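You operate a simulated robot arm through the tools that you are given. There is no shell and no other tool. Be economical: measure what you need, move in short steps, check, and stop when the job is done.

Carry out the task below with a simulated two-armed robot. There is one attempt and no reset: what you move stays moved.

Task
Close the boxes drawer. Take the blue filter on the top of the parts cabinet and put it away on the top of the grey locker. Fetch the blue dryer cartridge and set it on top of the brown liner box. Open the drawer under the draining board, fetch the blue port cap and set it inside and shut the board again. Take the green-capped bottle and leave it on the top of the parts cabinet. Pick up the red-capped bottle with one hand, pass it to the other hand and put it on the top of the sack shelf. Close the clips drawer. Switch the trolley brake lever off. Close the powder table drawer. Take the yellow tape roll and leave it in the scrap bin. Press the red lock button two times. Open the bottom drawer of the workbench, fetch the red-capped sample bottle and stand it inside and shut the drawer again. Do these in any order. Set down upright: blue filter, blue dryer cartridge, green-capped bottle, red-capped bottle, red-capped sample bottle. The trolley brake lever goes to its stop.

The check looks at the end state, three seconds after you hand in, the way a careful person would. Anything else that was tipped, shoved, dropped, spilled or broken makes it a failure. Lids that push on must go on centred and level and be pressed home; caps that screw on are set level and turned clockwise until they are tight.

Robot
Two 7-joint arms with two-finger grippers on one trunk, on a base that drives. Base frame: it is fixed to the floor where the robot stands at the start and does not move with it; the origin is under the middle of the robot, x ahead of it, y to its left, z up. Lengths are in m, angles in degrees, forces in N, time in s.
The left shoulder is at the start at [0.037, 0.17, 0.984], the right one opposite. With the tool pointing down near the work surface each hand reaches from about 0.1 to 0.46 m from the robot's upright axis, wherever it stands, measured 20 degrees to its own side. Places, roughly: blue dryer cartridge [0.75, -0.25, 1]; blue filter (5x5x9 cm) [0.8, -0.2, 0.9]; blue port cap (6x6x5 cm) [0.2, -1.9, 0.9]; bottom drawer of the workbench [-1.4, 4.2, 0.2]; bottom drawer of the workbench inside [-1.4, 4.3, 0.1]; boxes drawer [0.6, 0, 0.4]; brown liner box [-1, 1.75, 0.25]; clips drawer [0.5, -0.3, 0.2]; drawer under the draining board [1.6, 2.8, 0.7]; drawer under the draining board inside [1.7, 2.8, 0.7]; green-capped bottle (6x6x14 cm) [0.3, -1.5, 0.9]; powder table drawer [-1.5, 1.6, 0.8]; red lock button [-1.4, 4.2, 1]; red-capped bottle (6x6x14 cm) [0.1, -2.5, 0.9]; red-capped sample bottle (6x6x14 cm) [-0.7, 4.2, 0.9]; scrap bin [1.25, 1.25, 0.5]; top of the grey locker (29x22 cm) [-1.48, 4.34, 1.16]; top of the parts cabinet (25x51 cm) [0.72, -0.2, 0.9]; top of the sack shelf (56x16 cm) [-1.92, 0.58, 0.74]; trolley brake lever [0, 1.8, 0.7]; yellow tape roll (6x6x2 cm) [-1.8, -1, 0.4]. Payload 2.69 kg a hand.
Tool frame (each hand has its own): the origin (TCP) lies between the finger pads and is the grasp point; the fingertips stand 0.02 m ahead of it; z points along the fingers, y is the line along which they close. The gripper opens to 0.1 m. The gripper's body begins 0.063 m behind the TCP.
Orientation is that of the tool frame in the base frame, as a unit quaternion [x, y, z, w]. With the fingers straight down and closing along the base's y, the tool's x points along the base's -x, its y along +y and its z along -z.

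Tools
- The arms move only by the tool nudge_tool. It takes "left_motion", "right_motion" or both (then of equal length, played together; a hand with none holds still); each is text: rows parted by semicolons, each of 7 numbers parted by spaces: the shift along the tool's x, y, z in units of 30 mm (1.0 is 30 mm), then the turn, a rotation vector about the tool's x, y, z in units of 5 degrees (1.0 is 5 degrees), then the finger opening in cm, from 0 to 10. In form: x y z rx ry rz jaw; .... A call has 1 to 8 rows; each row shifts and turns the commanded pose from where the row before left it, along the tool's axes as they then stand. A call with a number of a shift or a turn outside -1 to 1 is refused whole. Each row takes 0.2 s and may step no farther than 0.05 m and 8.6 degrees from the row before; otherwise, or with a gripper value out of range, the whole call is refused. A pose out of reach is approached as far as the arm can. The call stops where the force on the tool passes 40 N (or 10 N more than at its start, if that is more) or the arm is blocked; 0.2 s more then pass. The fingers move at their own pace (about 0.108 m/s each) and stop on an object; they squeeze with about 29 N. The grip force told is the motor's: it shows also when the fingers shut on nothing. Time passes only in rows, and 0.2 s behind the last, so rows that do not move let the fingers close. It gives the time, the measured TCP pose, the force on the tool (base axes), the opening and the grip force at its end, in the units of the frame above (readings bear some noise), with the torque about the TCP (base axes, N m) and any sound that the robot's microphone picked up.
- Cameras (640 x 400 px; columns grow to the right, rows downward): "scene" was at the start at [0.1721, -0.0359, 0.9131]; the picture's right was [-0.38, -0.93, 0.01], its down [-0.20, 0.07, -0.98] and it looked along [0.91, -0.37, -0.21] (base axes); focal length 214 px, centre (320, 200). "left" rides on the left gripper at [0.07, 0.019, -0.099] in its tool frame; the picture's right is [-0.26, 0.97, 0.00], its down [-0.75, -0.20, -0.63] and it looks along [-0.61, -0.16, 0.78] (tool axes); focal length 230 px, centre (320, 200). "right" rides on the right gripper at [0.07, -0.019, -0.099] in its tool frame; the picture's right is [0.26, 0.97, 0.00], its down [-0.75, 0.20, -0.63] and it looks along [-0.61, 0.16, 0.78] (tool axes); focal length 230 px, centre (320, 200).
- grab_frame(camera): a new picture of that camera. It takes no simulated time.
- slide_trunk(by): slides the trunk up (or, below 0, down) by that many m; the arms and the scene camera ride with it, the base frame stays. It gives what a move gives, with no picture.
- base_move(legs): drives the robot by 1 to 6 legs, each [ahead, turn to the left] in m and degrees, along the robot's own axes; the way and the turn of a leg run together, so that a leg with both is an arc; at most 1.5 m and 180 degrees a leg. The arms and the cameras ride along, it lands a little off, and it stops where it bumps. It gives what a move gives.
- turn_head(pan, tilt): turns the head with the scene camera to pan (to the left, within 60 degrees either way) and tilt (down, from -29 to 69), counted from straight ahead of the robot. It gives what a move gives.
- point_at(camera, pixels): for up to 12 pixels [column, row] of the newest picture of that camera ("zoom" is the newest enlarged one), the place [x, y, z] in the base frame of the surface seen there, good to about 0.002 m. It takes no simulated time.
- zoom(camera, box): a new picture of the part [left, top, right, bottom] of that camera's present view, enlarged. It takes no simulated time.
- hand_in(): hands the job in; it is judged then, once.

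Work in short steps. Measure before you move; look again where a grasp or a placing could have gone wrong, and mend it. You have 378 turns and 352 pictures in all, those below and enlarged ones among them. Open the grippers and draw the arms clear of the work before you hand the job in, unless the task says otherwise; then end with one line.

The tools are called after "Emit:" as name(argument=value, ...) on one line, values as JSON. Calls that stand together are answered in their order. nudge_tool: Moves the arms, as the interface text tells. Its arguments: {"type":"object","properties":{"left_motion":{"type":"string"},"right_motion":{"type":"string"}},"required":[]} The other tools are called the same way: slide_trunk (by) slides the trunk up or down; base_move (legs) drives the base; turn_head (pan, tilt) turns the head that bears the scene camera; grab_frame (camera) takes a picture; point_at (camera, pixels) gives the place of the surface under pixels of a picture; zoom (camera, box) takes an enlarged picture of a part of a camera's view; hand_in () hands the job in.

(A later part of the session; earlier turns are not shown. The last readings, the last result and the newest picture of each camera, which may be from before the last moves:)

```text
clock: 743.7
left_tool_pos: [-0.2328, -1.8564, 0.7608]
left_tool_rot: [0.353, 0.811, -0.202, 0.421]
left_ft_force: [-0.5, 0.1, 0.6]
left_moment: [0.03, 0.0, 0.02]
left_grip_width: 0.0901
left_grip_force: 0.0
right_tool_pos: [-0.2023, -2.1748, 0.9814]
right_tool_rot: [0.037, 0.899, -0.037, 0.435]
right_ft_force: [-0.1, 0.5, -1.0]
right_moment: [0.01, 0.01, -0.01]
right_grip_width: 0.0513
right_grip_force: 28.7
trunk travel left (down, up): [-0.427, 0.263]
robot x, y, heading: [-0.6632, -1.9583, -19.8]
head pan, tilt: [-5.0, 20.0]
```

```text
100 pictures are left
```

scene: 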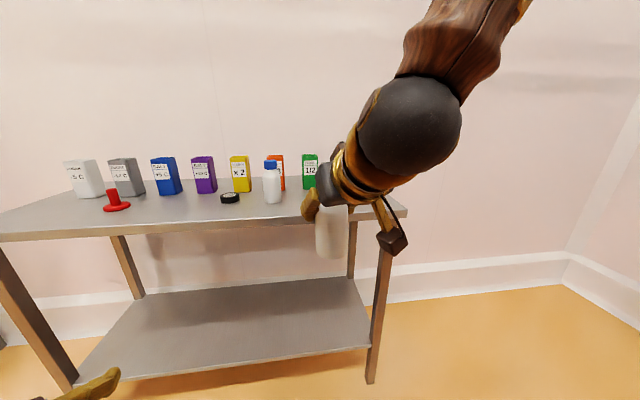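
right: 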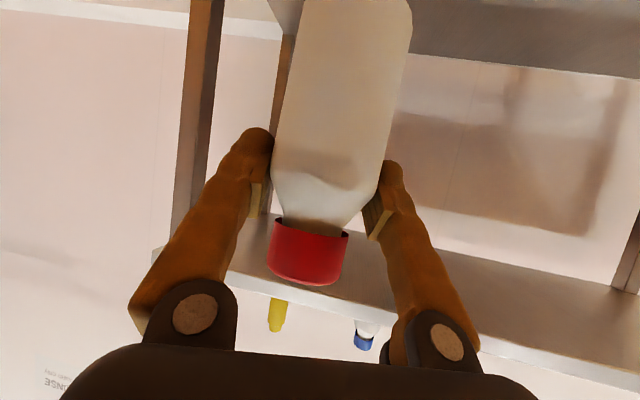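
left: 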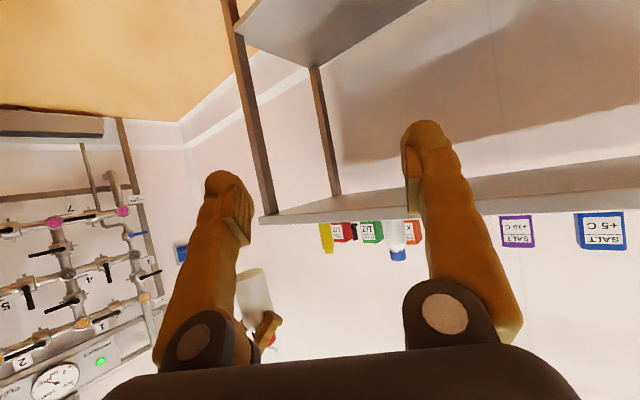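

Good arrangement. Measure the bottle's free lower part.

Emit:
point_at(camera="scene", pixels=[[332, 250], [331, 235], [330, 222], [320, 240], [344, 240], [332, 257]])

Emit:
zoom(camera="scene", box=[270, 150, 430, 280])

```text
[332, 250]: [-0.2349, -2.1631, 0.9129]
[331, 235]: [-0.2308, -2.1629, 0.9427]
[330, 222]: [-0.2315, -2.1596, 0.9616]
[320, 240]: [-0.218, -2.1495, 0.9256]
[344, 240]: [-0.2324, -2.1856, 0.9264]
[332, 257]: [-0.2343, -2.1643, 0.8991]
```

```text
3.08 times, centred on (350, 215) of scene
```

zoom: 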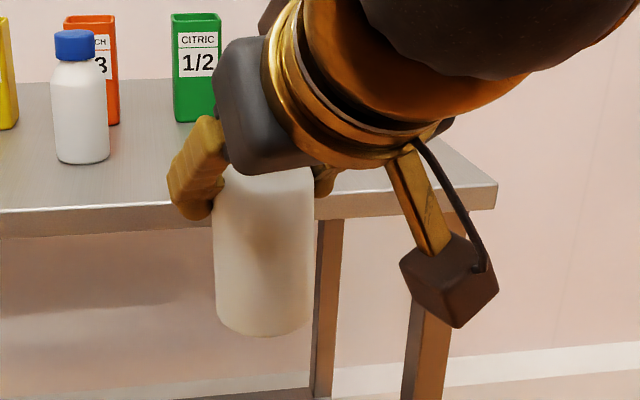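

Lower the bottle 18 cm and 4 cm forward so the left wrist stays clear of my head; then approach with the left.

Emit:
nudge_tool(right_motion="0.6 0 0.7 0 0 0 0;0.6 0 0.7 0 0 0 0;0.6 0 0.7 0 0 0 0;0.6 0 0.7 0 0 0 0;0.6 0 0.7 0 0 0 0;0.6 0 0.7 0 0 0 0;0 0 0 0 0 0 0")

Emit:
turn_head(pan=-5, tilt=35)

Emit:
grab_frame(camera="scene")

```text
clock: 745.3
left_tool_pos: [-0.2321, -1.857, 0.7603]
left_tool_rot: [0.353, 0.81, -0.203, 0.423]
left_ft_force: [-0.8, -0.1, -0.8]
left_moment: [0.0, -0.03, 0.0]
left_grip_width: 0.0903
left_grip_force: 0.1
right_tool_pos: [-0.1719, -2.1806, 0.8166]
right_tool_rot: [0.038, 0.899, -0.037, 0.435]
right_ft_force: [0.6, -0.2, -0.3]
right_moment: [0.0, 0.02, 0.02]
right_grip_width: 0.0511
right_grip_force: 28.7
trunk travel left (down, up): [-0.427, 0.263]
robot x, y, heading: [-0.6598, -1.9519, -19.4]
head pan, tilt: [-5.0, 20.0]
```

```text
clock: 746.0
left_tool_pos: [-0.2322, -1.8567, 0.7607]
left_tool_rot: [0.352, 0.81, -0.203, 0.423]
left_ft_force: [-0.7, 0.1, -0.1]
left_moment: [0.02, -0.03, 0.03]
left_grip_width: 0.0899
left_grip_force: 0.1
right_tool_pos: [-0.1702, -2.1819, 0.8154]
right_tool_rot: [0.037, 0.898, -0.036, 0.436]
right_ft_force: [0.0, 0.9, -0.9]
right_moment: [0.02, 0.02, 0.0]
right_grip_width: 0.0514
right_grip_force: 29.1
trunk travel left (down, up): [-0.427, 0.263]
robot x, y, heading: [-0.6607, -1.9514, -19.7]
head pan, tilt: [-5.0, 35.0]
```

```text
98 pictures are left
```

scene: 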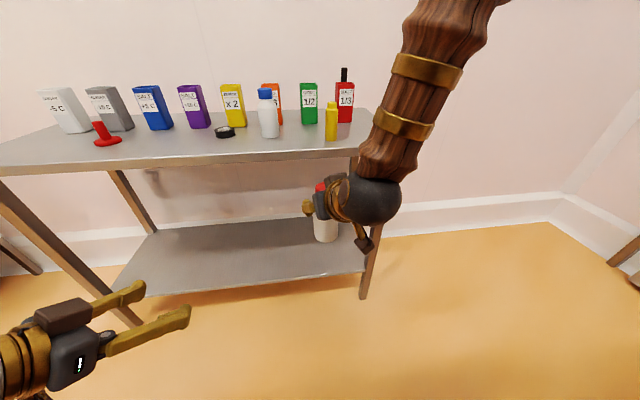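

Move left to the pre-grasp, 12 cm back from the bottle's lower body.

Emit:
nudge_tool(left_motion="-0.625 -0.73 0.48 0 0 0 9;-0.625 -0.73 0.48 0 0 0 9;-0.625 -0.73 0.48 0 0 0 9;-0.625 -0.73 0.48 0 0 0 9;-0.625 -0.73 0.48 0 0 0 9;-0.625 -0.73 0.48 0 0 0 9;-0.625 -0.73 0.48 0 0 0 9;-0.625 -0.73 0.48 0 0 0 9")

Emit:
grab_frame(camera="left")

Emit:
grab_frame(camera="scene")

```text
clock: 747.8
left_tool_pos: [-0.2402, -2.1066, 0.826]
left_tool_rot: [0.353, 0.81, -0.202, 0.421]
left_ft_force: [-0.2, -0.7, 0.3]
left_moment: [0.01, 0.0, 0.02]
left_grip_width: 0.09
left_grip_force: 0.0
right_tool_pos: [-0.1708, -2.1822, 0.8164]
right_tool_rot: [0.038, 0.899, -0.036, 0.436]
right_ft_force: [0.0, 0.5, -1.1]
right_moment: [0.02, -0.02, -0.01]
right_grip_width: 0.0515
right_grip_force: 29.1
trunk travel left (down, up): [-0.427, 0.263]
robot x, y, heading: [-0.6599, -1.9516, -19.4]
head pan, tilt: [-5.0, 35.0]
```

```text
97 pictures are left
```

left: 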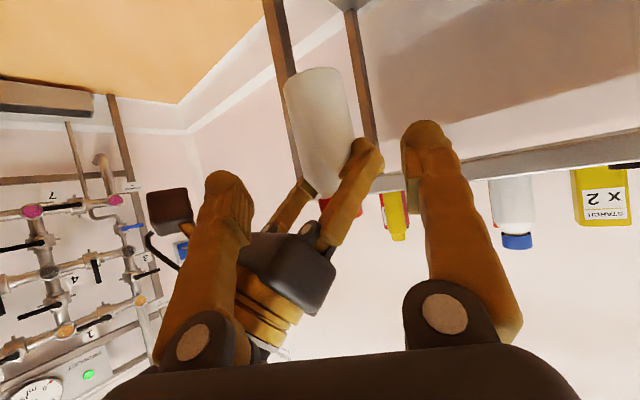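

```text
96 pictures are left
```

scene: 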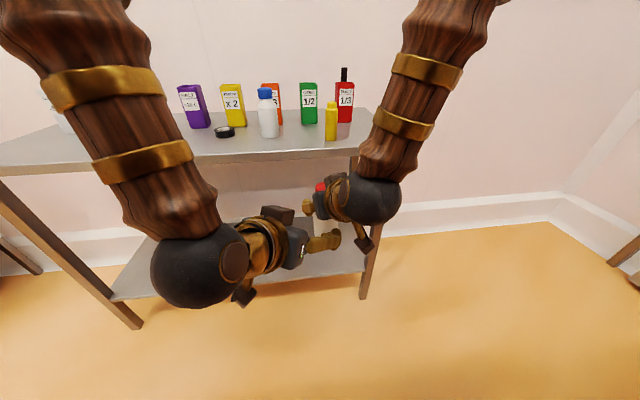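

Lower body of the bottle lies centred ahead of the left fingers. Advance 12 cm.

Emit:
nudge_tool(left_motion="0 0 0.9 0 0 0 8;0 0 0.9 0 0 0 8;0 0 0.8 0 0 0 8;0 0 0 0 0 0 8")

Emit:
grab_frame(camera="left")

```text
clock: 748.8
left_tool_pos: [-0.1976, -2.1534, 0.7817]
left_tool_rot: [0.352, 0.81, -0.201, 0.423]
left_ft_force: [-4.5, 21.5, 8.1]
left_moment: [-1.57, -0.08, -0.71]
left_grip_width: 0.0801
left_grip_force: 0.0
right_tool_pos: [-0.1711, -2.1849, 0.8175]
right_tool_rot: [0.038, 0.899, -0.038, 0.435]
right_ft_force: [4.8, -21.1, -8.4]
right_moment: [0.61, -0.25, 1.09]
right_grip_width: 0.0511
right_grip_force: 29.6
trunk travel left (down, up): [-0.427, 0.263]
robot x, y, heading: [-0.664, -1.9549, -19.5]
head pan, tilt: [-5.0, 35.0]
```

```text
95 pictures are left
```

left: 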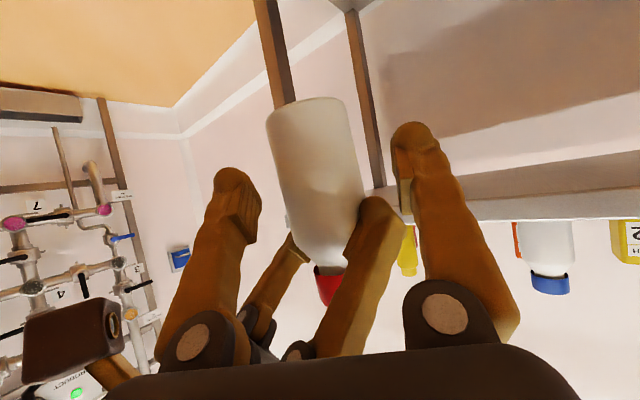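

Slight contact with the right hand above; lower the left 1.3 cm and advance again.

Emit:
nudge_tool(left_motion="0.25 0 -0.3 0 0 0 8;0.25 0 0.2 0 0 0 8;0 0 0.5 0 0 0 8;0 0 0.5 0 0 0 8;0 0 0 0 0 0 8")

Emit:
grab_frame(camera="left")

```text
clock: 750.0
left_tool_pos: [-0.1885, -2.1667, 0.7542]
left_tool_rot: [0.353, 0.81, -0.203, 0.423]
left_ft_force: [0.2, 0.9, 0.9]
left_moment: [-0.02, 0.01, -0.06]
left_grip_width: 0.08
left_grip_force: 0.0
right_tool_pos: [-0.1716, -2.1811, 0.8158]
right_tool_rot: [0.038, 0.898, -0.037, 0.436]
right_ft_force: [0.5, -0.7, -0.5]
right_moment: [0.02, -0.03, 0.02]
right_grip_width: 0.0512
right_grip_force: 28.9
trunk travel left (down, up): [-0.427, 0.263]
robot x, y, heading: [-0.6612, -1.9526, -19.6]
head pan, tilt: [-5.0, 35.0]
```

```text
94 pictures are left
```

left: 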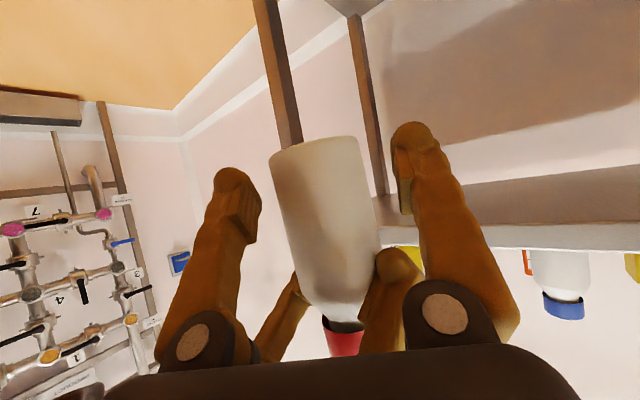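

Emit:
nudge_tool(left_motion="-0.1 0 0.5 0 0 0 8;0 0 0 0 0 0 6;0 0 0 0 0 0 0;0 0 0 0 0 0 0;0 0 0 0 0 0 0")

Emit:
grab_frame(camera="left")

```text
clock: 751.2
left_tool_pos: [-0.1819, -2.1769, 0.747]
left_tool_rot: [0.354, 0.81, -0.203, 0.421]
left_ft_force: [-14.3, -2.6, -5.4]
left_moment: [-0.07, -0.41, -0.08]
left_grip_width: 0.052
left_grip_force: 29.1
right_tool_pos: [-0.1701, -2.1812, 0.8174]
right_tool_rot: [0.037, 0.898, -0.036, 0.437]
right_ft_force: [12.8, 2.0, 4.8]
right_moment: [0.22, -0.47, 0.03]
right_grip_width: 0.0509
right_grip_force: 29.1
trunk travel left (down, up): [-0.427, 0.263]
robot x, y, heading: [-0.6624, -1.9527, -20.0]
head pan, tilt: [-5.0, 35.0]
```

```text
93 pictures are left
```

left: 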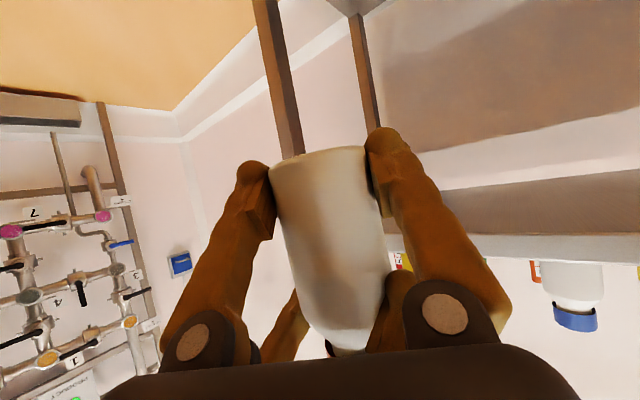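

Left holds the bottle. Open the right hand and withdraw it.

Emit:
nudge_tool(right_motion="0 0 0 0 0 0 5.8;0 0 0 0 0 0 6.6;0 0 -0.4 0 0 0 6.8;0 0 -0.7 0 0 0 6.8;0 0 -0.8 0 0 0 6.8;-0.3 -0.3 -0.8 0 0 0 6.8;-0.3 -0.6 -0.8 0 0 0 6.8;-0.3 -0.8 -0.3 0 0 0 6.8")

Emit:
grab_frame(camera="left")

Emit:
grab_frame(camera="scene")

```text
clock: 753.0
left_tool_pos: [-0.1776, -2.1766, 0.7493]
left_tool_rot: [0.353, 0.81, -0.202, 0.422]
left_ft_force: [0.4, -0.1, -1.3]
left_moment: [-0.02, 0.02, 0.02]
left_grip_width: 0.0521
left_grip_force: 28.3
right_tool_pos: [-0.2488, -2.2238, 0.9093]
right_tool_rot: [0.037, 0.899, -0.035, 0.435]
right_ft_force: [0.4, -0.9, 0.0]
right_moment: [0.01, -0.04, 0.0]
right_grip_width: 0.0681
right_grip_force: 0.0
trunk travel left (down, up): [-0.427, 0.263]
robot x, y, heading: [-0.66, -1.9532, -20.0]
head pan, tilt: [-5.0, 35.0]
```

```text
92 pictures are left
```

left: 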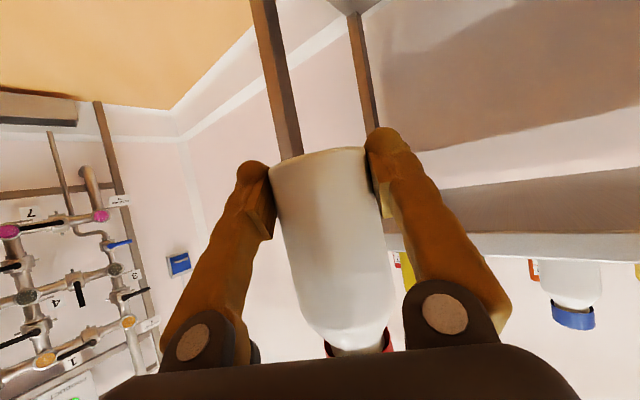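

```text
91 pictures are left
```

scene: 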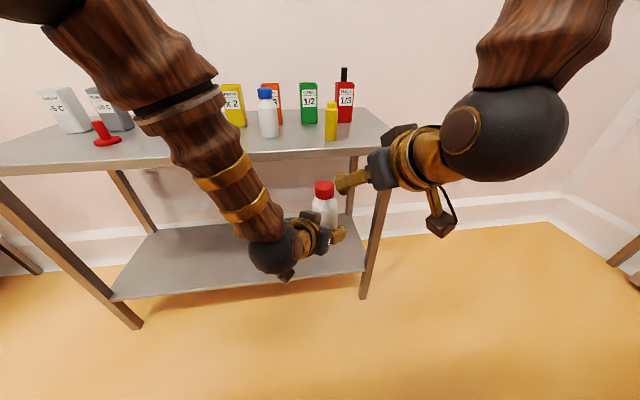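

Handover done: the left holds the bottle. Raise it, then drive toward the sack shelf.

Emit:
nudge_tool(left_motion="-0.82 0.3 -0.5 0 0 0 0;-0.82 0.3 -0.5 0 0 0 0;-0.82 0.3 -0.5 0 0 0 0;-0.82 0.3 -0.5 0 0 0 0;-0.82 0.3 -0.5 0 0 0 0;-0.82 0.3 -0.5 0 0 0 0;-0.82 0.3 -0.5 0 0 0 0;0 0 0 0 0 0 0", right_motion="-0.5 -0.8 0.2 0 0 0 5;-0.5 -0.8 0.2 0 0 0 5;-0.5 -0.8 0.2 0 0 0 5;0 -0.8 0 0 0 0 5;0 0 0 0 0 0 5;0 0 0 0 0 0 5;0 0 0 0 0 0 5;0 0 0 0 0 0 5")

Emit:
base_move(legs=[[0, 89], [1.02, 0]])

Emit:
base_move(legs=[[0, 44], [1.3, 0], [0, 60]])

Emit:
turn_head(pan=0, tilt=20)

Emit:
grab_frame(camera="scene")

```text
clock: 754.8
left_tool_pos: [-0.1203, -2.1374, 0.9498]
left_tool_rot: [0.353, 0.809, -0.203, 0.423]
left_ft_force: [-1.0, -0.7, -0.4]
left_moment: [-0.02, 0.0, 0.01]
left_grip_width: 0.0522
left_grip_force: 29.4
right_tool_pos: [-0.2155, -2.3222, 0.9386]
right_tool_rot: [0.038, 0.899, -0.037, 0.436]
right_ft_force: [0.3, -0.4, 0.3]
right_moment: [-0.03, 0.01, 0.01]
right_grip_width: 0.0502
right_grip_force: 0.1
trunk travel left (down, up): [-0.427, 0.263]
robot x, y, heading: [-0.6594, -1.9509, -19.6]
head pan, tilt: [-5.0, 35.0]
```

```text
clock: 764.1
left_tool_pos: [-0.1337, -0.444, 0.9492]
left_tool_rot: [-0.321, 0.824, 0.154, 0.441]
left_ft_force: [0.4, -0.2, -0.6]
left_moment: [-0.02, 0.0, 0.0]
left_grip_width: 0.0519
left_grip_force: 29.2
right_tool_pos: [0.0506, -0.5425, 0.9379]
right_tool_rot: [-0.608, 0.663, 0.282, 0.334]
right_ft_force: [-0.2, -0.7, -0.4]
right_moment: [0.0, -0.02, 0.0]
right_grip_width: 0.0498
right_grip_force: 0.0
trunk travel left (down, up): [-0.427, 0.263]
robot x, y, heading: [-0.3217, -0.9893, 70.2]
head pan, tilt: [-5.0, 35.0]
```

```text
clock: 775.2
left_tool_pos: [-1.4125, 0.181, 0.9587]
left_tool_rot: [0.847, -0.24, -0.454, -0.14]
left_ft_force: [0.8, 0.6, -1.3]
left_moment: [0.01, -0.01, 0.01]
left_grip_width: 0.0518
left_grip_force: 29.0
right_tool_pos: [-1.3686, 0.3871, 0.9481]
right_tool_rot: [0.892, 0.086, -0.444, 0.022]
right_ft_force: [-0.1, 0.8, 0.0]
right_moment: [0.02, -0.04, -0.03]
right_grip_width: 0.0498
right_grip_force: 0.1
trunk travel left (down, up): [-0.427, 0.263]
robot x, y, heading: [-0.856, 0.1613, 176.4]
head pan, tilt: [-5.0, 35.0]
```

```text
clock: 776.0
left_tool_pos: [-1.3976, 0.1816, 0.9669]
left_tool_rot: [0.844, -0.241, -0.459, -0.138]
left_ft_force: [0.0, 0.0, -0.1]
left_moment: [-0.02, 0.01, -0.01]
left_grip_width: 0.0517
left_grip_force: 29.3
right_tool_pos: [-1.3546, 0.386, 0.9558]
right_tool_rot: [0.888, 0.086, -0.451, 0.022]
right_ft_force: [-0.8, 0.0, 0.2]
right_moment: [0.0, 0.01, 0.0]
right_grip_width: 0.0498
right_grip_force: 0.1
trunk travel left (down, up): [-0.427, 0.263]
robot x, y, heading: [-0.8545, 0.1599, 176.1]
head pan, tilt: [0.0, 20.0]
```

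```text
90 pictures are left
```

scene: 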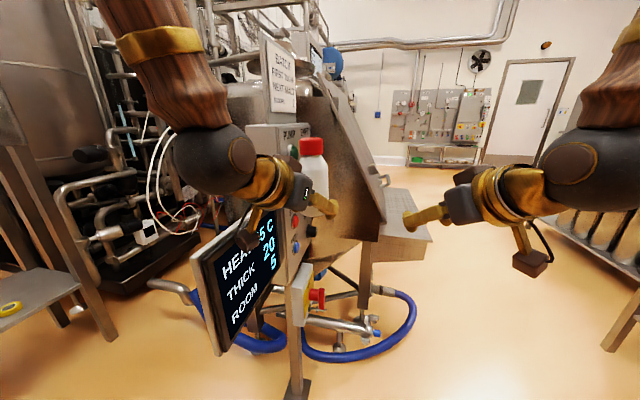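

The sack shelf (405,215) faces north (to my right). Back off from the control panel and measure the shelf.

Emit:
base_move(legs=[[-0.15, 0]])

Emit:
zoom(camera="scene", box=[300, 120, 460, 280])

```text
clock: 777.4
left_tool_pos: [-1.2471, 0.1687, 0.9675]
left_tool_rot: [0.843, -0.242, -0.46, -0.138]
left_ft_force: [0.5, 0.0, -0.7]
left_moment: [0.0, -0.01, 0.01]
left_grip_width: 0.052
left_grip_force: 28.3
right_tool_pos: [-1.203, 0.3752, 0.9553]
right_tool_rot: [0.888, 0.086, -0.451, 0.02]
right_ft_force: [1.1, -0.3, 0.4]
right_moment: [0.0, 0.01, -0.03]
right_grip_width: 0.0503
right_grip_force: 0.1
trunk travel left (down, up): [-0.427, 0.263]
robot x, y, heading: [-0.7013, 0.1496, 176.2]
head pan, tilt: [0.0, 20.0]
```

```text
2.50 times, centred on (380, 200) of scene
```

zoom: 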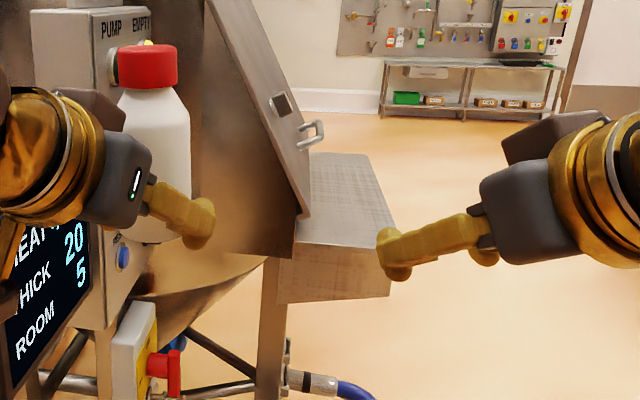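

Emit:
point_at(camera="zoom", pixels=[[388, 238], [362, 158], [315, 160], [308, 225], [345, 200], [330, 180], [340, 270], [300, 130], [290, 90], [350, 235]])

```text
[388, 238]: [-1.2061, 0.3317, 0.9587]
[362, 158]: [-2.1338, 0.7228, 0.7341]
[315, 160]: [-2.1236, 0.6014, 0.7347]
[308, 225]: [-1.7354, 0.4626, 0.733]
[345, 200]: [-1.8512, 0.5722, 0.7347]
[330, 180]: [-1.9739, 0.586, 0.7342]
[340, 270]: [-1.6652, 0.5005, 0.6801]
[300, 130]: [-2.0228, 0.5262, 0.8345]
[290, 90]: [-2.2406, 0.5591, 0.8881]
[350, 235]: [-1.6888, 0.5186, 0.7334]
```

The shelf top is at z 0.734, long axis at 163°, open to the north. Drive round to its north side and face it from about 0.65 m.

Emit:
base_move(legs=[[0, -60], [0.95, 0], [0, 52], [0.62, 0]])

Emit:
base_move(legs=[[0, 84]])

Emit:
turn_head(pan=10, tilt=30)

Emit:
grab_frame(camera="scene")

```text
clock: 790.6
left_tool_pos: [-2.2632, 1.1823, 0.9757]
left_tool_rot: [0.826, -0.286, -0.459, -0.16]
left_ft_force: [-0.1, 0.2, 0.5]
left_moment: [0.0, -0.03, -0.02]
left_grip_width: 0.0517
left_grip_force: 29.1
right_tool_pos: [-2.1994, 1.383, 0.9634]
right_tool_rot: [0.888, 0.04, -0.458, -0.004]
right_ft_force: [0.7, 0.8, -0.1]
right_moment: [0.01, 0.02, 0.01]
right_grip_width: 0.0502
right_grip_force: 0.1
trunk travel left (down, up): [-0.427, 0.263]
robot x, y, heading: [-1.7416, 1.1092, 170.3]
head pan, tilt: [0.0, 20.0]
```

```text
clock: 794.6
left_tool_pos: [-1.8683, 0.6101, 0.9827]
left_tool_rot: [0.804, 0.334, -0.454, 0.192]
left_ft_force: [-0.1, -0.2, -0.2]
left_moment: [0.0, 0.03, 0.01]
left_grip_width: 0.052
left_grip_force: 28.9
right_tool_pos: [-2.0588, 0.6973, 0.9714]
right_tool_rot: [0.632, 0.62, -0.35, 0.305]
right_ft_force: [-0.1, 0.8, 0.0]
right_moment: [-0.02, 0.01, -0.02]
right_grip_width: 0.0499
right_grip_force: 0.1
trunk travel left (down, up): [-0.427, 0.263]
robot x, y, heading: [-1.7483, 1.1143, -106.1]
head pan, tilt: [0.0, 20.0]
```

```text
clock: 795.4
left_tool_pos: [-1.8631, 0.6258, 0.9918]
left_tool_rot: [0.802, 0.33, -0.457, 0.197]
left_ft_force: [-0.6, 0.9, 0.0]
left_moment: [-0.02, 0.0, 0.02]
left_grip_width: 0.0517
left_grip_force: 28.7
right_tool_pos: [-2.0563, 0.7111, 0.9802]
right_tool_rot: [0.629, 0.617, -0.357, 0.309]
right_ft_force: [0.2, 0.4, 0.2]
right_moment: [-0.01, 0.01, 0.0]
right_grip_width: 0.0499
right_grip_force: 0.0
trunk travel left (down, up): [-0.427, 0.263]
robot x, y, heading: [-1.7488, 1.1079, -106.0]
head pan, tilt: [10.0, 30.0]
```

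```text
88 pictures are left
```

scene: 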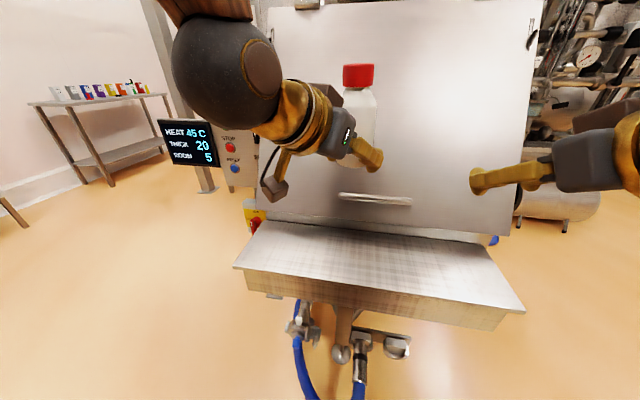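

Correct the hand's pitch and roll to the grip values, and measure the shelf.

Emit:
point_at(camera="scene", pixels=[[240, 266], [518, 308], [268, 224], [485, 247], [360, 250], [375, 275], [345, 228], [375, 200], [330, 270]])

Emit:
nudge_tool(left_motion="0 0 0 0 0.8 0 0;0 0 0 0 0 -0.6 0;0 0 0 0 0 0 0;0 0 0 0 0 0 0")

Emit:
zoom(camera="scene", box=[250, 40, 470, 220])

```text
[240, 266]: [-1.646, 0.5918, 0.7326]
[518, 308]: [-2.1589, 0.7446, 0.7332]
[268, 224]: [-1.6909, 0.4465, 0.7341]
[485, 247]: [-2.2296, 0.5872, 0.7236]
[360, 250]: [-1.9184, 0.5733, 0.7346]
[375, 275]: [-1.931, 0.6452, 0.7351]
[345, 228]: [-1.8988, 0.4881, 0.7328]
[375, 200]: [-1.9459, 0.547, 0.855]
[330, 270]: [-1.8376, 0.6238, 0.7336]
```

```text
clock: 796.4
left_tool_pos: [-1.8622, 0.6242, 0.9914]
left_tool_rot: [0.808, 0.36, -0.433, 0.175]
left_ft_force: [0.9, -0.9, -1.1]
left_moment: [0.03, 0.01, -0.01]
left_grip_width: 0.0521
left_grip_force: 29.0
right_tool_pos: [-2.0561, 0.7096, 0.9796]
right_tool_rot: [0.629, 0.617, -0.357, 0.308]
right_ft_force: [0.3, -0.5, 0.5]
right_moment: [0.01, -0.03, -0.01]
right_grip_width: 0.05
right_grip_force: 0.0
trunk travel left (down, up): [-0.427, 0.263]
robot x, y, heading: [-1.7477, 1.1091, -106.1]
head pan, tilt: [10.0, 30.0]
```

```text
2.22 times, centred on (360, 130) of scene
```

zoom: 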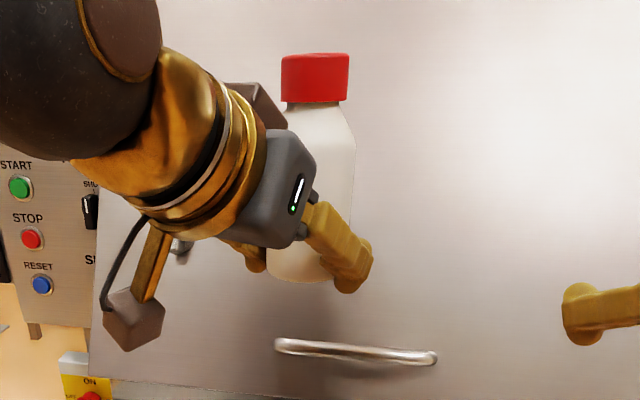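

Level the bottle (3.5° roll), shift it 11 cm east-south to clear the lid handle, then lower.

Emit:
nudge_tool(left_motion="0 0.9 0 0.36 -0.32 -0.51 0;0 0.95 -0.05 0 0 0 0;0 0.95 -0.05 0 0 0 0;0 0.95 -0.05 0 0 0 0;0.826 0.03 0.565 0 0 0 0;0.826 0.03 0.565 0 0 0 0;0.826 0.03 0.565 0 0 0 0;0 0 0 0 0 0 0")

Emit:
grab_frame(camera="scene")

```text
clock: 798.2
left_tool_pos: [-1.784, 0.5538, 0.8955]
left_tool_rot: [0.796, 0.367, -0.454, 0.158]
left_ft_force: [0.1, -0.9, -1.6]
left_moment: [0.03, -0.02, 0.0]
left_grip_width: 0.052
left_grip_force: 28.9
right_tool_pos: [-2.0552, 0.7126, 0.9802]
right_tool_rot: [0.629, 0.618, -0.357, 0.309]
right_ft_force: [0.3, 0.1, -0.7]
right_moment: [0.0, -0.02, 0.01]
right_grip_width: 0.0496
right_grip_force: 0.1
trunk travel left (down, up): [-0.427, 0.263]
robot x, y, heading: [-1.7459, 1.1097, -106.0]
head pan, tilt: [10.0, 30.0]
```

```text
86 pictures are left
```

scene: 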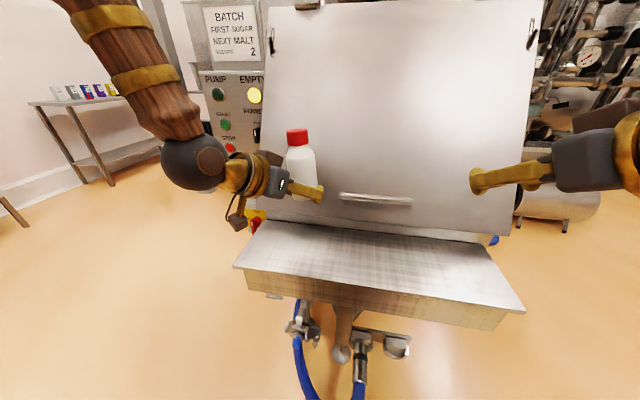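

Emit:
zoom(camera="scene", box=[230, 110, 360, 260])

Emit:
point_at(camera="zoom", pixels=[[305, 70], [310, 130], [312, 165], [310, 205], [275, 160], [350, 160], [300, 195]])

```text
2.67 times, centred on (295, 185) of scene
```

zoom: 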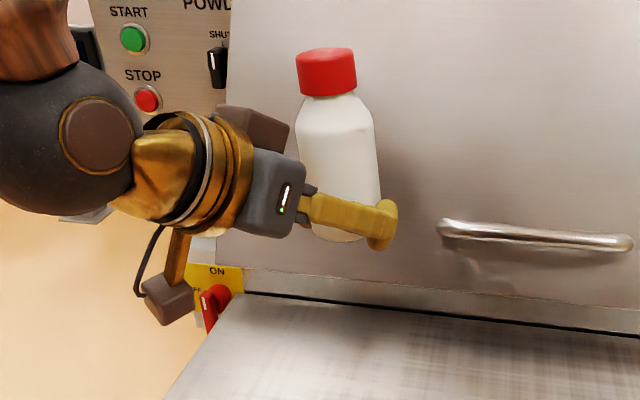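

```text
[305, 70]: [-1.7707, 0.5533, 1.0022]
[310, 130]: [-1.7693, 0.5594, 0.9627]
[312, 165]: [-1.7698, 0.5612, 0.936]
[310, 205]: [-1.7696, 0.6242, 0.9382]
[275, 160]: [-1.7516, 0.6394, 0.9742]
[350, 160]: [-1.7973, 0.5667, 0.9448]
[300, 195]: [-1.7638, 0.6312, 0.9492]
```

The earlier apparent lean was perspective; undo that roll, then lower.

Emit:
nudge_tool(left_motion="0 0 0 -0.36 0.32 0.51 0;0.826 0.03 0.565 0 0 0 0;0.826 0.03 0.565 0 0 0 0;0.826 0.03 0.565 0 0 0 0;0.6 0.02 0.4 0 0 0 0;0 0 0 0 0 0 0")

Emit:
zoom(camera="scene", box=[230, 130, 390, 290])

```text
clock: 799.6
left_tool_pos: [-1.7829, 0.5536, 0.7842]
left_tool_rot: [0.808, 0.359, -0.433, 0.175]
left_ft_force: [-0.5, 0.8, -0.2]
left_moment: [-0.02, 0.0, 0.0]
left_grip_width: 0.052
left_grip_force: 28.6
right_tool_pos: [-2.0549, 0.7112, 0.9805]
right_tool_rot: [0.629, 0.618, -0.357, 0.308]
right_ft_force: [-0.6, -0.1, -0.1]
right_moment: [0.0, -0.01, -0.01]
right_grip_width: 0.0501
right_grip_force: 0.1
trunk travel left (down, up): [-0.427, 0.263]
robot x, y, heading: [-1.7491, 1.1122, -106.0]
head pan, tilt: [10.0, 30.0]
```

```text
2.50 times, centred on (310, 210) of scene
```

zoom: 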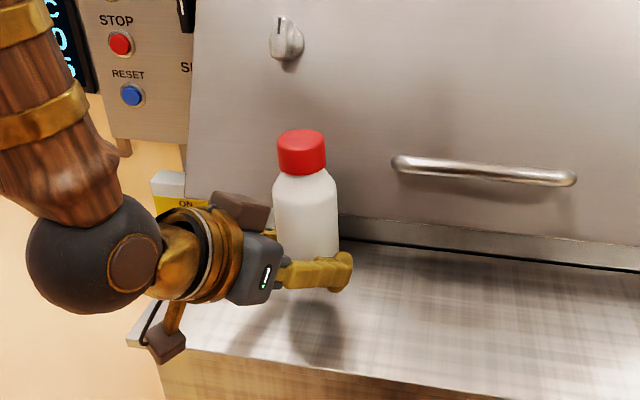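

Shift 1.5 cm north (so the wrist camera clears the shelf edge) and lower the last 2.5 cm gently.

Emit:
nudge_tool(left_motion="0.2 -0.34 -0.3 0 0 0 0;0.4 0.01 0.28 0 0 0 0;0.28 0.01 0.19 0 0 0 0;0 0 0 0 0 0 0")

Emit:
nudge_tool(left_motion="0.1 0 0.07 0 0 0 0;0 0 0 0 0 0 0")

Emit:
zoom(camera="scene", box=[230, 130, 390, 290])

```text
clock: 800.6
left_tool_pos: [-1.7842, 0.5663, 0.7601]
left_tool_rot: [0.808, 0.359, -0.433, 0.175]
left_ft_force: [-0.7, 0.6, -1.3]
left_moment: [0.02, 0.03, -0.03]
left_grip_width: 0.0518
left_grip_force: 28.9
right_tool_pos: [-2.0543, 0.7108, 0.9801]
right_tool_rot: [0.629, 0.618, -0.357, 0.309]
right_ft_force: [-0.9, -0.4, -0.5]
right_moment: [-0.01, 0.01, 0.01]
right_grip_width: 0.0498
right_grip_force: 0.0
trunk travel left (down, up): [-0.427, 0.263]
robot x, y, heading: [-1.7475, 1.1079, -106.0]
head pan, tilt: [10.0, 30.0]
```

```text
clock: 801.2
left_tool_pos: [-1.7827, 0.5661, 0.7571]
left_tool_rot: [0.808, 0.359, -0.433, 0.175]
left_ft_force: [-1.1, -0.1, 0.3]
left_moment: [-0.04, -0.03, 0.0]
left_grip_width: 0.0517
left_grip_force: 28.3
right_tool_pos: [-2.056, 0.7122, 0.98]
right_tool_rot: [0.63, 0.617, -0.357, 0.308]
right_ft_force: [0.9, -0.2, 0.3]
right_moment: [-0.02, 0.0, -0.02]
right_grip_width: 0.05
right_grip_force: 0.0
trunk travel left (down, up): [-0.427, 0.263]
robot x, y, heading: [-1.7478, 1.1092, -106.2]
head pan, tilt: [10.0, 30.0]
```

```text
2.50 times, centred on (310, 210) of scene
```

zoom: 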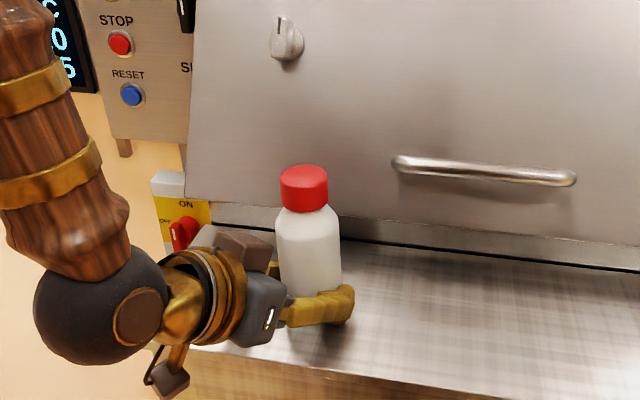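

Nearly touching. Two more 2 mm steps.

Emit:
nudge_tool(left_motion="0.07 0 0.05 0 0 0 0;0.07 0 0.05 0 0 0 0;0 0 0 0 0 0 0")

Emit:
nudge_tool(left_motion="0.05 0 0.03 0 0 0 0;0 0 0 0 0 0 0")

```text
clock: 802.1
left_tool_pos: [-1.7795, 0.5754, 0.7616]
left_tool_rot: [0.804, 0.355, -0.44, 0.184]
left_ft_force: [-0.7, -0.3, -0.3]
left_moment: [0.01, -0.01, 0.02]
left_grip_width: 0.0518
left_grip_force: 29.6
right_tool_pos: [-2.0513, 0.7262, 0.9885]
right_tool_rot: [0.626, 0.616, -0.362, 0.312]
right_ft_force: [0.0, 0.4, -0.1]
right_moment: [-0.01, -0.01, -0.01]
right_grip_width: 0.0499
right_grip_force: 0.0
trunk travel left (down, up): [-0.427, 0.263]
robot x, y, heading: [-1.747, 1.1043, -106.3]
head pan, tilt: [10.0, 30.0]
stopped in row 3 (left hand): the force on the tool passed its limit at 41 N (the readings are from after the stop); the commanded pose is now the measured one
```

```text
clock: 802.7
left_tool_pos: [-1.7808, 0.5739, 0.7602]
left_tool_rot: [0.804, 0.355, -0.44, 0.184]
left_ft_force: [0.0, -0.3, -0.7]
left_moment: [0.0, -0.03, -0.05]
left_grip_width: 0.052
left_grip_force: 29.6
right_tool_pos: [-2.0506, 0.7253, 0.9868]
right_tool_rot: [0.627, 0.615, -0.364, 0.311]
right_ft_force: [0.9, -0.3, 0.8]
right_moment: [-0.01, -0.02, 0.04]
right_grip_width: 0.0499
right_grip_force: 0.0
trunk travel left (down, up): [-0.427, 0.263]
robot x, y, heading: [-1.7457, 1.1088, -106.1]
head pan, tilt: [10.0, 30.0]
```

It touched and rebounded a few mm. Restore pitch, lower 4 mm and release.

Emit:
nudge_tool(left_motion="0.06 0 0.04 0 0.27 0 0;0.05 0 0.035 0 0 0 0;0 0 0 0 0 0 0")

Emit:
zoom(camera="scene", box=[250, 160, 350, 270])

```text
clock: 803.5
left_tool_pos: [-1.781, 0.5736, 0.7566]
left_tool_rot: [0.809, 0.357, -0.43, 0.18]
left_ft_force: [-0.4, 0.2, 0.0]
left_moment: [0.02, -0.02, 0.01]
left_grip_width: 0.052
left_grip_force: 29.3
right_tool_pos: [-2.0516, 0.725, 0.9872]
right_tool_rot: [0.627, 0.615, -0.363, 0.312]
right_ft_force: [0.1, 0.1, -0.3]
right_moment: [-0.02, 0.04, 0.01]
right_grip_width: 0.0501
right_grip_force: 0.1
trunk travel left (down, up): [-0.427, 0.263]
robot x, y, heading: [-1.7514, 1.1131, -105.9]
head pan, tilt: [10.0, 30.0]
```

```text
3.64 times, centred on (300, 215) of scene
```

zoom: 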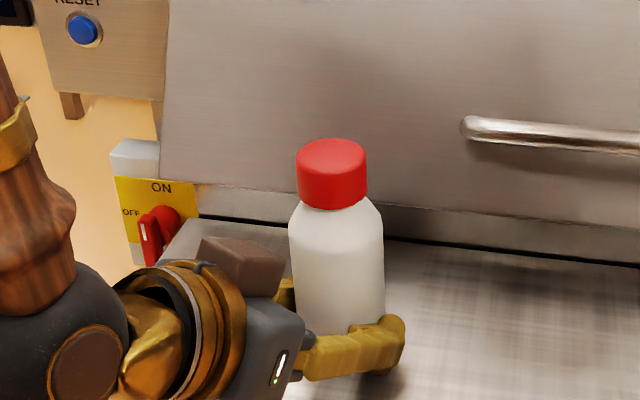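

Emit:
nudge_tool(left_motion="0.05 0 0.035 0 0 0 0;0 0 0 0 0 0 0")

Emit:
nudge_tool(left_motion="0 0 0 0 0 0 5.6;0 0 0 0 0 0 6.2;0 0 0 0 0 0 7;0 0 0 0 0 0 7")

Emit:
zoom(camera="scene", box=[250, 160, 350, 270])

```text
clock: 804.1
left_tool_pos: [-1.7816, 0.575, 0.7558]
left_tool_rot: [0.809, 0.356, -0.432, 0.182]
left_ft_force: [3.2, 0.8, 14.5]
left_moment: [-0.38, -0.38, 0.03]
left_grip_width: 0.052
left_grip_force: 28.8
right_tool_pos: [-2.0519, 0.7263, 0.989]
right_tool_rot: [0.626, 0.616, -0.363, 0.311]
right_ft_force: [-0.1, 0.1, -0.3]
right_moment: [0.01, -0.07, -0.01]
right_grip_width: 0.05
right_grip_force: 0.0
trunk travel left (down, up): [-0.427, 0.263]
robot x, y, heading: [-1.7495, 1.111, -106.0]
head pan, tilt: [10.0, 30.0]
```

```text
clock: 805.1
left_tool_pos: [-1.7831, 0.575, 0.7555]
left_tool_rot: [0.809, 0.355, -0.433, 0.181]
left_ft_force: [-12.9, 6.8, 20.3]
left_moment: [-0.41, -0.15, -0.19]
left_grip_width: 0.0603
left_grip_force: 0.2
right_tool_pos: [-2.0515, 0.7266, 0.9889]
right_tool_rot: [0.625, 0.615, -0.363, 0.314]
right_ft_force: [-1.0, 0.5, -1.5]
right_moment: [0.01, 0.0, -0.02]
right_grip_width: 0.05
right_grip_force: 0.3
trunk travel left (down, up): [-0.427, 0.263]
robot x, y, heading: [-1.7507, 1.1113, -106.2]
head pan, tilt: [10.0, 30.0]
```

```text
3.64 times, centred on (300, 215) of scene
```

zoom: 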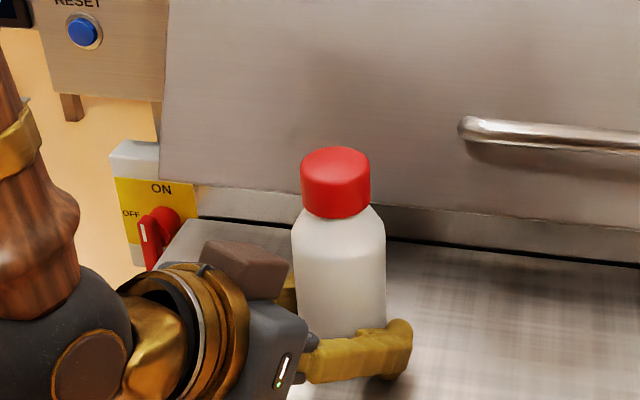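

The fingertips press on the shelf; raise 6 mm, open further, then withdraw.

Emit:
nudge_tool(left_motion="-0.17 0 -0.11 0 0 0 7;0 0 0 0 0 0 7.5;0 0 0 0 0 0 7.5;0 0 -0.5 0 0 0 7.5;0 0 -0.8 0 0 0 7.5;0 0 -0.8 0 0 0 7.5;-0.4 0 -0.8 0 0 0 7.5;-0.6 0 -0.7 0 0 0 7.5")

Emit:
grab_frame(camera="scene")

```text
clock: 806.9
left_tool_pos: [-1.7312, 0.626, 0.8453]
left_tool_rot: [0.809, 0.357, -0.431, 0.179]
left_ft_force: [0.2, -0.2, 0.8]
left_moment: [-0.01, -0.02, 0.0]
left_grip_width: 0.075
left_grip_force: 0.1
right_tool_pos: [-2.051, 0.7256, 0.9885]
right_tool_rot: [0.626, 0.615, -0.364, 0.312]
right_ft_force: [0.4, 0.6, 0.2]
right_moment: [-0.04, -0.03, 0.0]
right_grip_width: 0.05
right_grip_force: 0.0
trunk travel left (down, up): [-0.427, 0.263]
robot x, y, heading: [-1.7498, 1.1124, -106.1]
head pan, tilt: [10.0, 30.0]
```

```text
80 pictures are left
```

scene: 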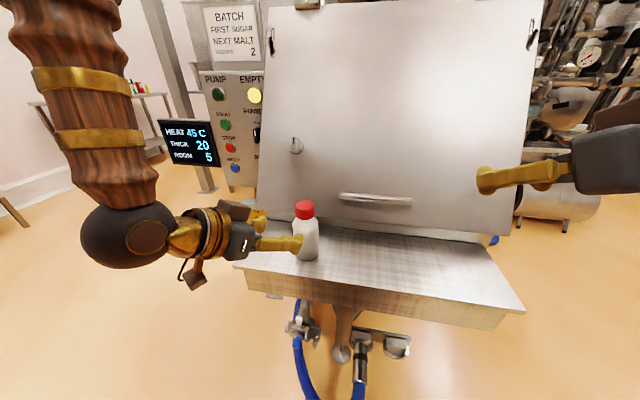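

Red bottle stands on the sack shelf. Withdraw and drive around toward the tape roll.

Emit:
nudge_tool(left_motion="-0.6 0 -0.7 0 0 0 7.5;-0.6 0 -0.7 0 0 0 7.5;-0.7 0 -0.6 0 0 0 7.5;-0.7 0.3 -0.4 0 0 0 7.5;-0.7 0.3 0 0 0 0 7.5")

Emit:
base_move(legs=[[-0.12, 0], [0, 85], [0.75, 0]])

Emit:
grab_frame(camera="scene")

```text
clock: 808.1
left_tool_pos: [-1.713, 0.6165, 0.9692]
left_tool_rot: [0.809, 0.357, -0.43, 0.18]
left_ft_force: [0.0, -0.8, -0.5]
left_moment: [-0.01, 0.01, -0.01]
left_grip_width: 0.0751
left_grip_force: 0.1
right_tool_pos: [-2.0508, 0.7259, 0.9872]
right_tool_rot: [0.626, 0.615, -0.364, 0.311]
right_ft_force: [0.5, 0.3, -0.4]
right_moment: [0.03, -0.03, -0.01]
right_grip_width: 0.0501
right_grip_force: 0.1
trunk travel left (down, up): [-0.427, 0.263]
robot x, y, heading: [-1.7498, 1.1121, -105.8]
head pan, tilt: [10.0, 30.0]
```

```text
clock: 816.7
left_tool_pos: [-0.5123, 0.9512, 0.9675]
left_tool_rot: [0.353, 0.811, -0.195, 0.424]
left_ft_force: [-0.5, -1.1, -0.2]
left_moment: [-0.04, 0.01, 0.03]
left_grip_width: 0.0753
left_grip_force: 0.1
right_tool_pos: [-0.6476, 0.6234, 0.9869]
right_tool_rot: [0.043, 0.877, -0.055, 0.475]
right_ft_force: [-0.1, 0.8, 0.1]
right_moment: [-0.02, 0.04, 0.0]
right_grip_width: 0.05
right_grip_force: 0.0
trunk travel left (down, up): [-0.427, 0.263]
robot x, y, heading: [-1.0089, 0.958, -20.7]
head pan, tilt: [10.0, 30.0]
```

```text
79 pictures are left
```

scene: 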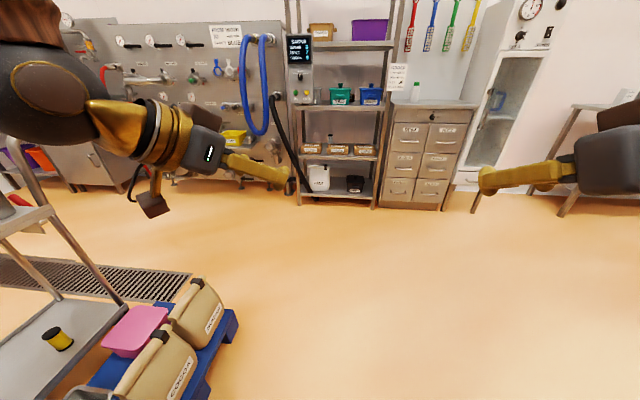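

Emit:
base_move(legs=[[0, -57], [1.15, 0], [0, -60]])

Emit:
turn_head(pan=0, tilt=30)

Emit:
grab_frame(camera="scene")

```text
clock: 827.8
left_tool_pos: [-0.9596, -0.5809, 0.976]
left_tool_rot: [0.872, 0.125, -0.469, 0.063]
left_ft_force: [0.8, 0.2, -0.1]
left_moment: [0.02, -0.04, -0.02]
left_grip_width: 0.075
left_grip_force: 0.1
right_tool_pos: [-1.1907, -0.3119, 0.9954]
right_tool_rot: [0.765, 0.423, -0.441, 0.204]
right_ft_force: [0.1, 0.1, 0.1]
right_moment: [-0.01, 0.0, 0.0]
right_grip_width: 0.0498
right_grip_force: 0.1
trunk travel left (down, up): [-0.427, 0.263]
robot x, y, heading: [-0.7381, -0.1551, -137.0]
head pan, tilt: [10.0, 30.0]
```

```text
clock: 828.5
left_tool_pos: [-0.9477, -0.5719, 0.983]
left_tool_rot: [0.869, 0.122, -0.475, 0.066]
left_ft_force: [-0.6, 0.2, -0.4]
left_moment: [0.03, -0.01, 0.01]
left_grip_width: 0.075
left_grip_force: 0.1
right_tool_pos: [-1.187, -0.3086, 1.0071]
right_tool_rot: [0.755, 0.419, -0.459, 0.208]
right_ft_force: [0.1, -0.4, 0.3]
right_moment: [-0.02, 0.0, -0.01]
right_grip_width: 0.0499
right_grip_force: 0.0
trunk travel left (down, up): [-0.427, 0.263]
robot x, y, heading: [-0.7399, -0.1566, -137.1]
head pan, tilt: [0.0, 30.0]
```

```text
78 pictures are left
```

scene: 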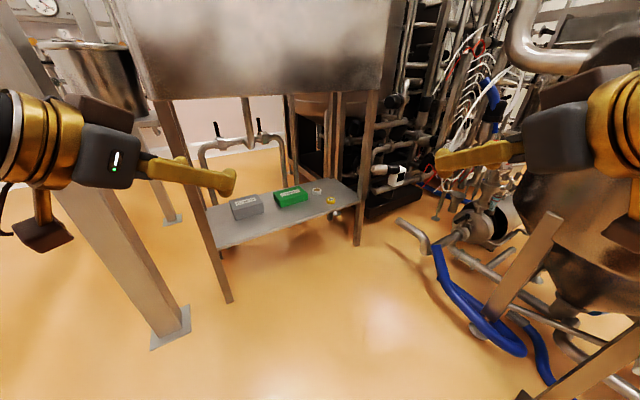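

The low shelf holds two boxes and small rolls. Zoom to find the yellow tape.

Emit:
zoom(camera="scene", box=[190, 160, 390, 280])

Emit:
point_at(camera="scene", pixels=[[331, 201], [318, 190], [290, 198], [247, 207], [230, 300], [357, 243], [210, 245], [362, 205], [260, 90], [380, 80], [330, 215], [165, 335]])

```text
3.20 times, centred on (290, 220) of scene
```

zoom: 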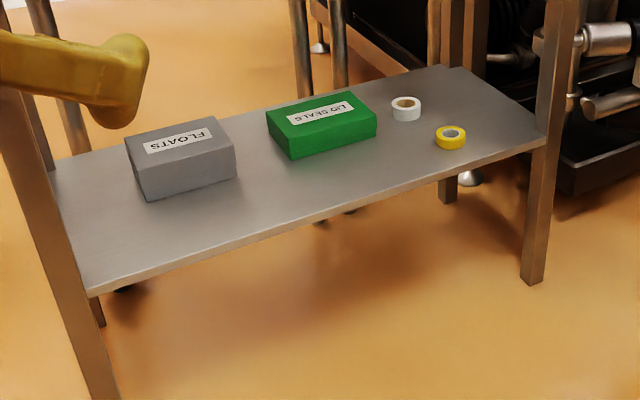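

```text
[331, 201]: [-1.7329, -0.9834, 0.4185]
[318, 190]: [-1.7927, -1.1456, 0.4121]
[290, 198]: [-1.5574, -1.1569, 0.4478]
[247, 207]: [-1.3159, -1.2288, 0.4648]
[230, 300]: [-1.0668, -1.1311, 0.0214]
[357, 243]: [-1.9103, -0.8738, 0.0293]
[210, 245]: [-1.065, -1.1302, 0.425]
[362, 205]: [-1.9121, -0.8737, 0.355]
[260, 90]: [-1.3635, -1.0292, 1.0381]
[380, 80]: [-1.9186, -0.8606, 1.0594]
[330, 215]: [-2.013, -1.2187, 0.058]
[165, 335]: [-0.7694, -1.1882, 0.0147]
```

Emit:
point_at(camera="scene", pixels=[[500, 340], [440, 260], [410, 240], [520, 350], [550, 385], [400, 220], [300, 330], [380, 300], [430, 330], [525, 395], [230, 95], [300, 93]])

```text
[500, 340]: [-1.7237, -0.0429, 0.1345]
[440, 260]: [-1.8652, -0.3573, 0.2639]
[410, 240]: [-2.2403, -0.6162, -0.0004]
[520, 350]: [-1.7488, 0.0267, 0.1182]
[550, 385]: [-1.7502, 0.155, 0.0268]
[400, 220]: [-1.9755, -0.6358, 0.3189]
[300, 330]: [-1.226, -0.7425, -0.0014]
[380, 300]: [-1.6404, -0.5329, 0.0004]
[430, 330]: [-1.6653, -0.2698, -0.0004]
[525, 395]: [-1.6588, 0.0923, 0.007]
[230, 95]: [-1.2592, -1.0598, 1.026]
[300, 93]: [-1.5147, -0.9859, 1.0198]
```

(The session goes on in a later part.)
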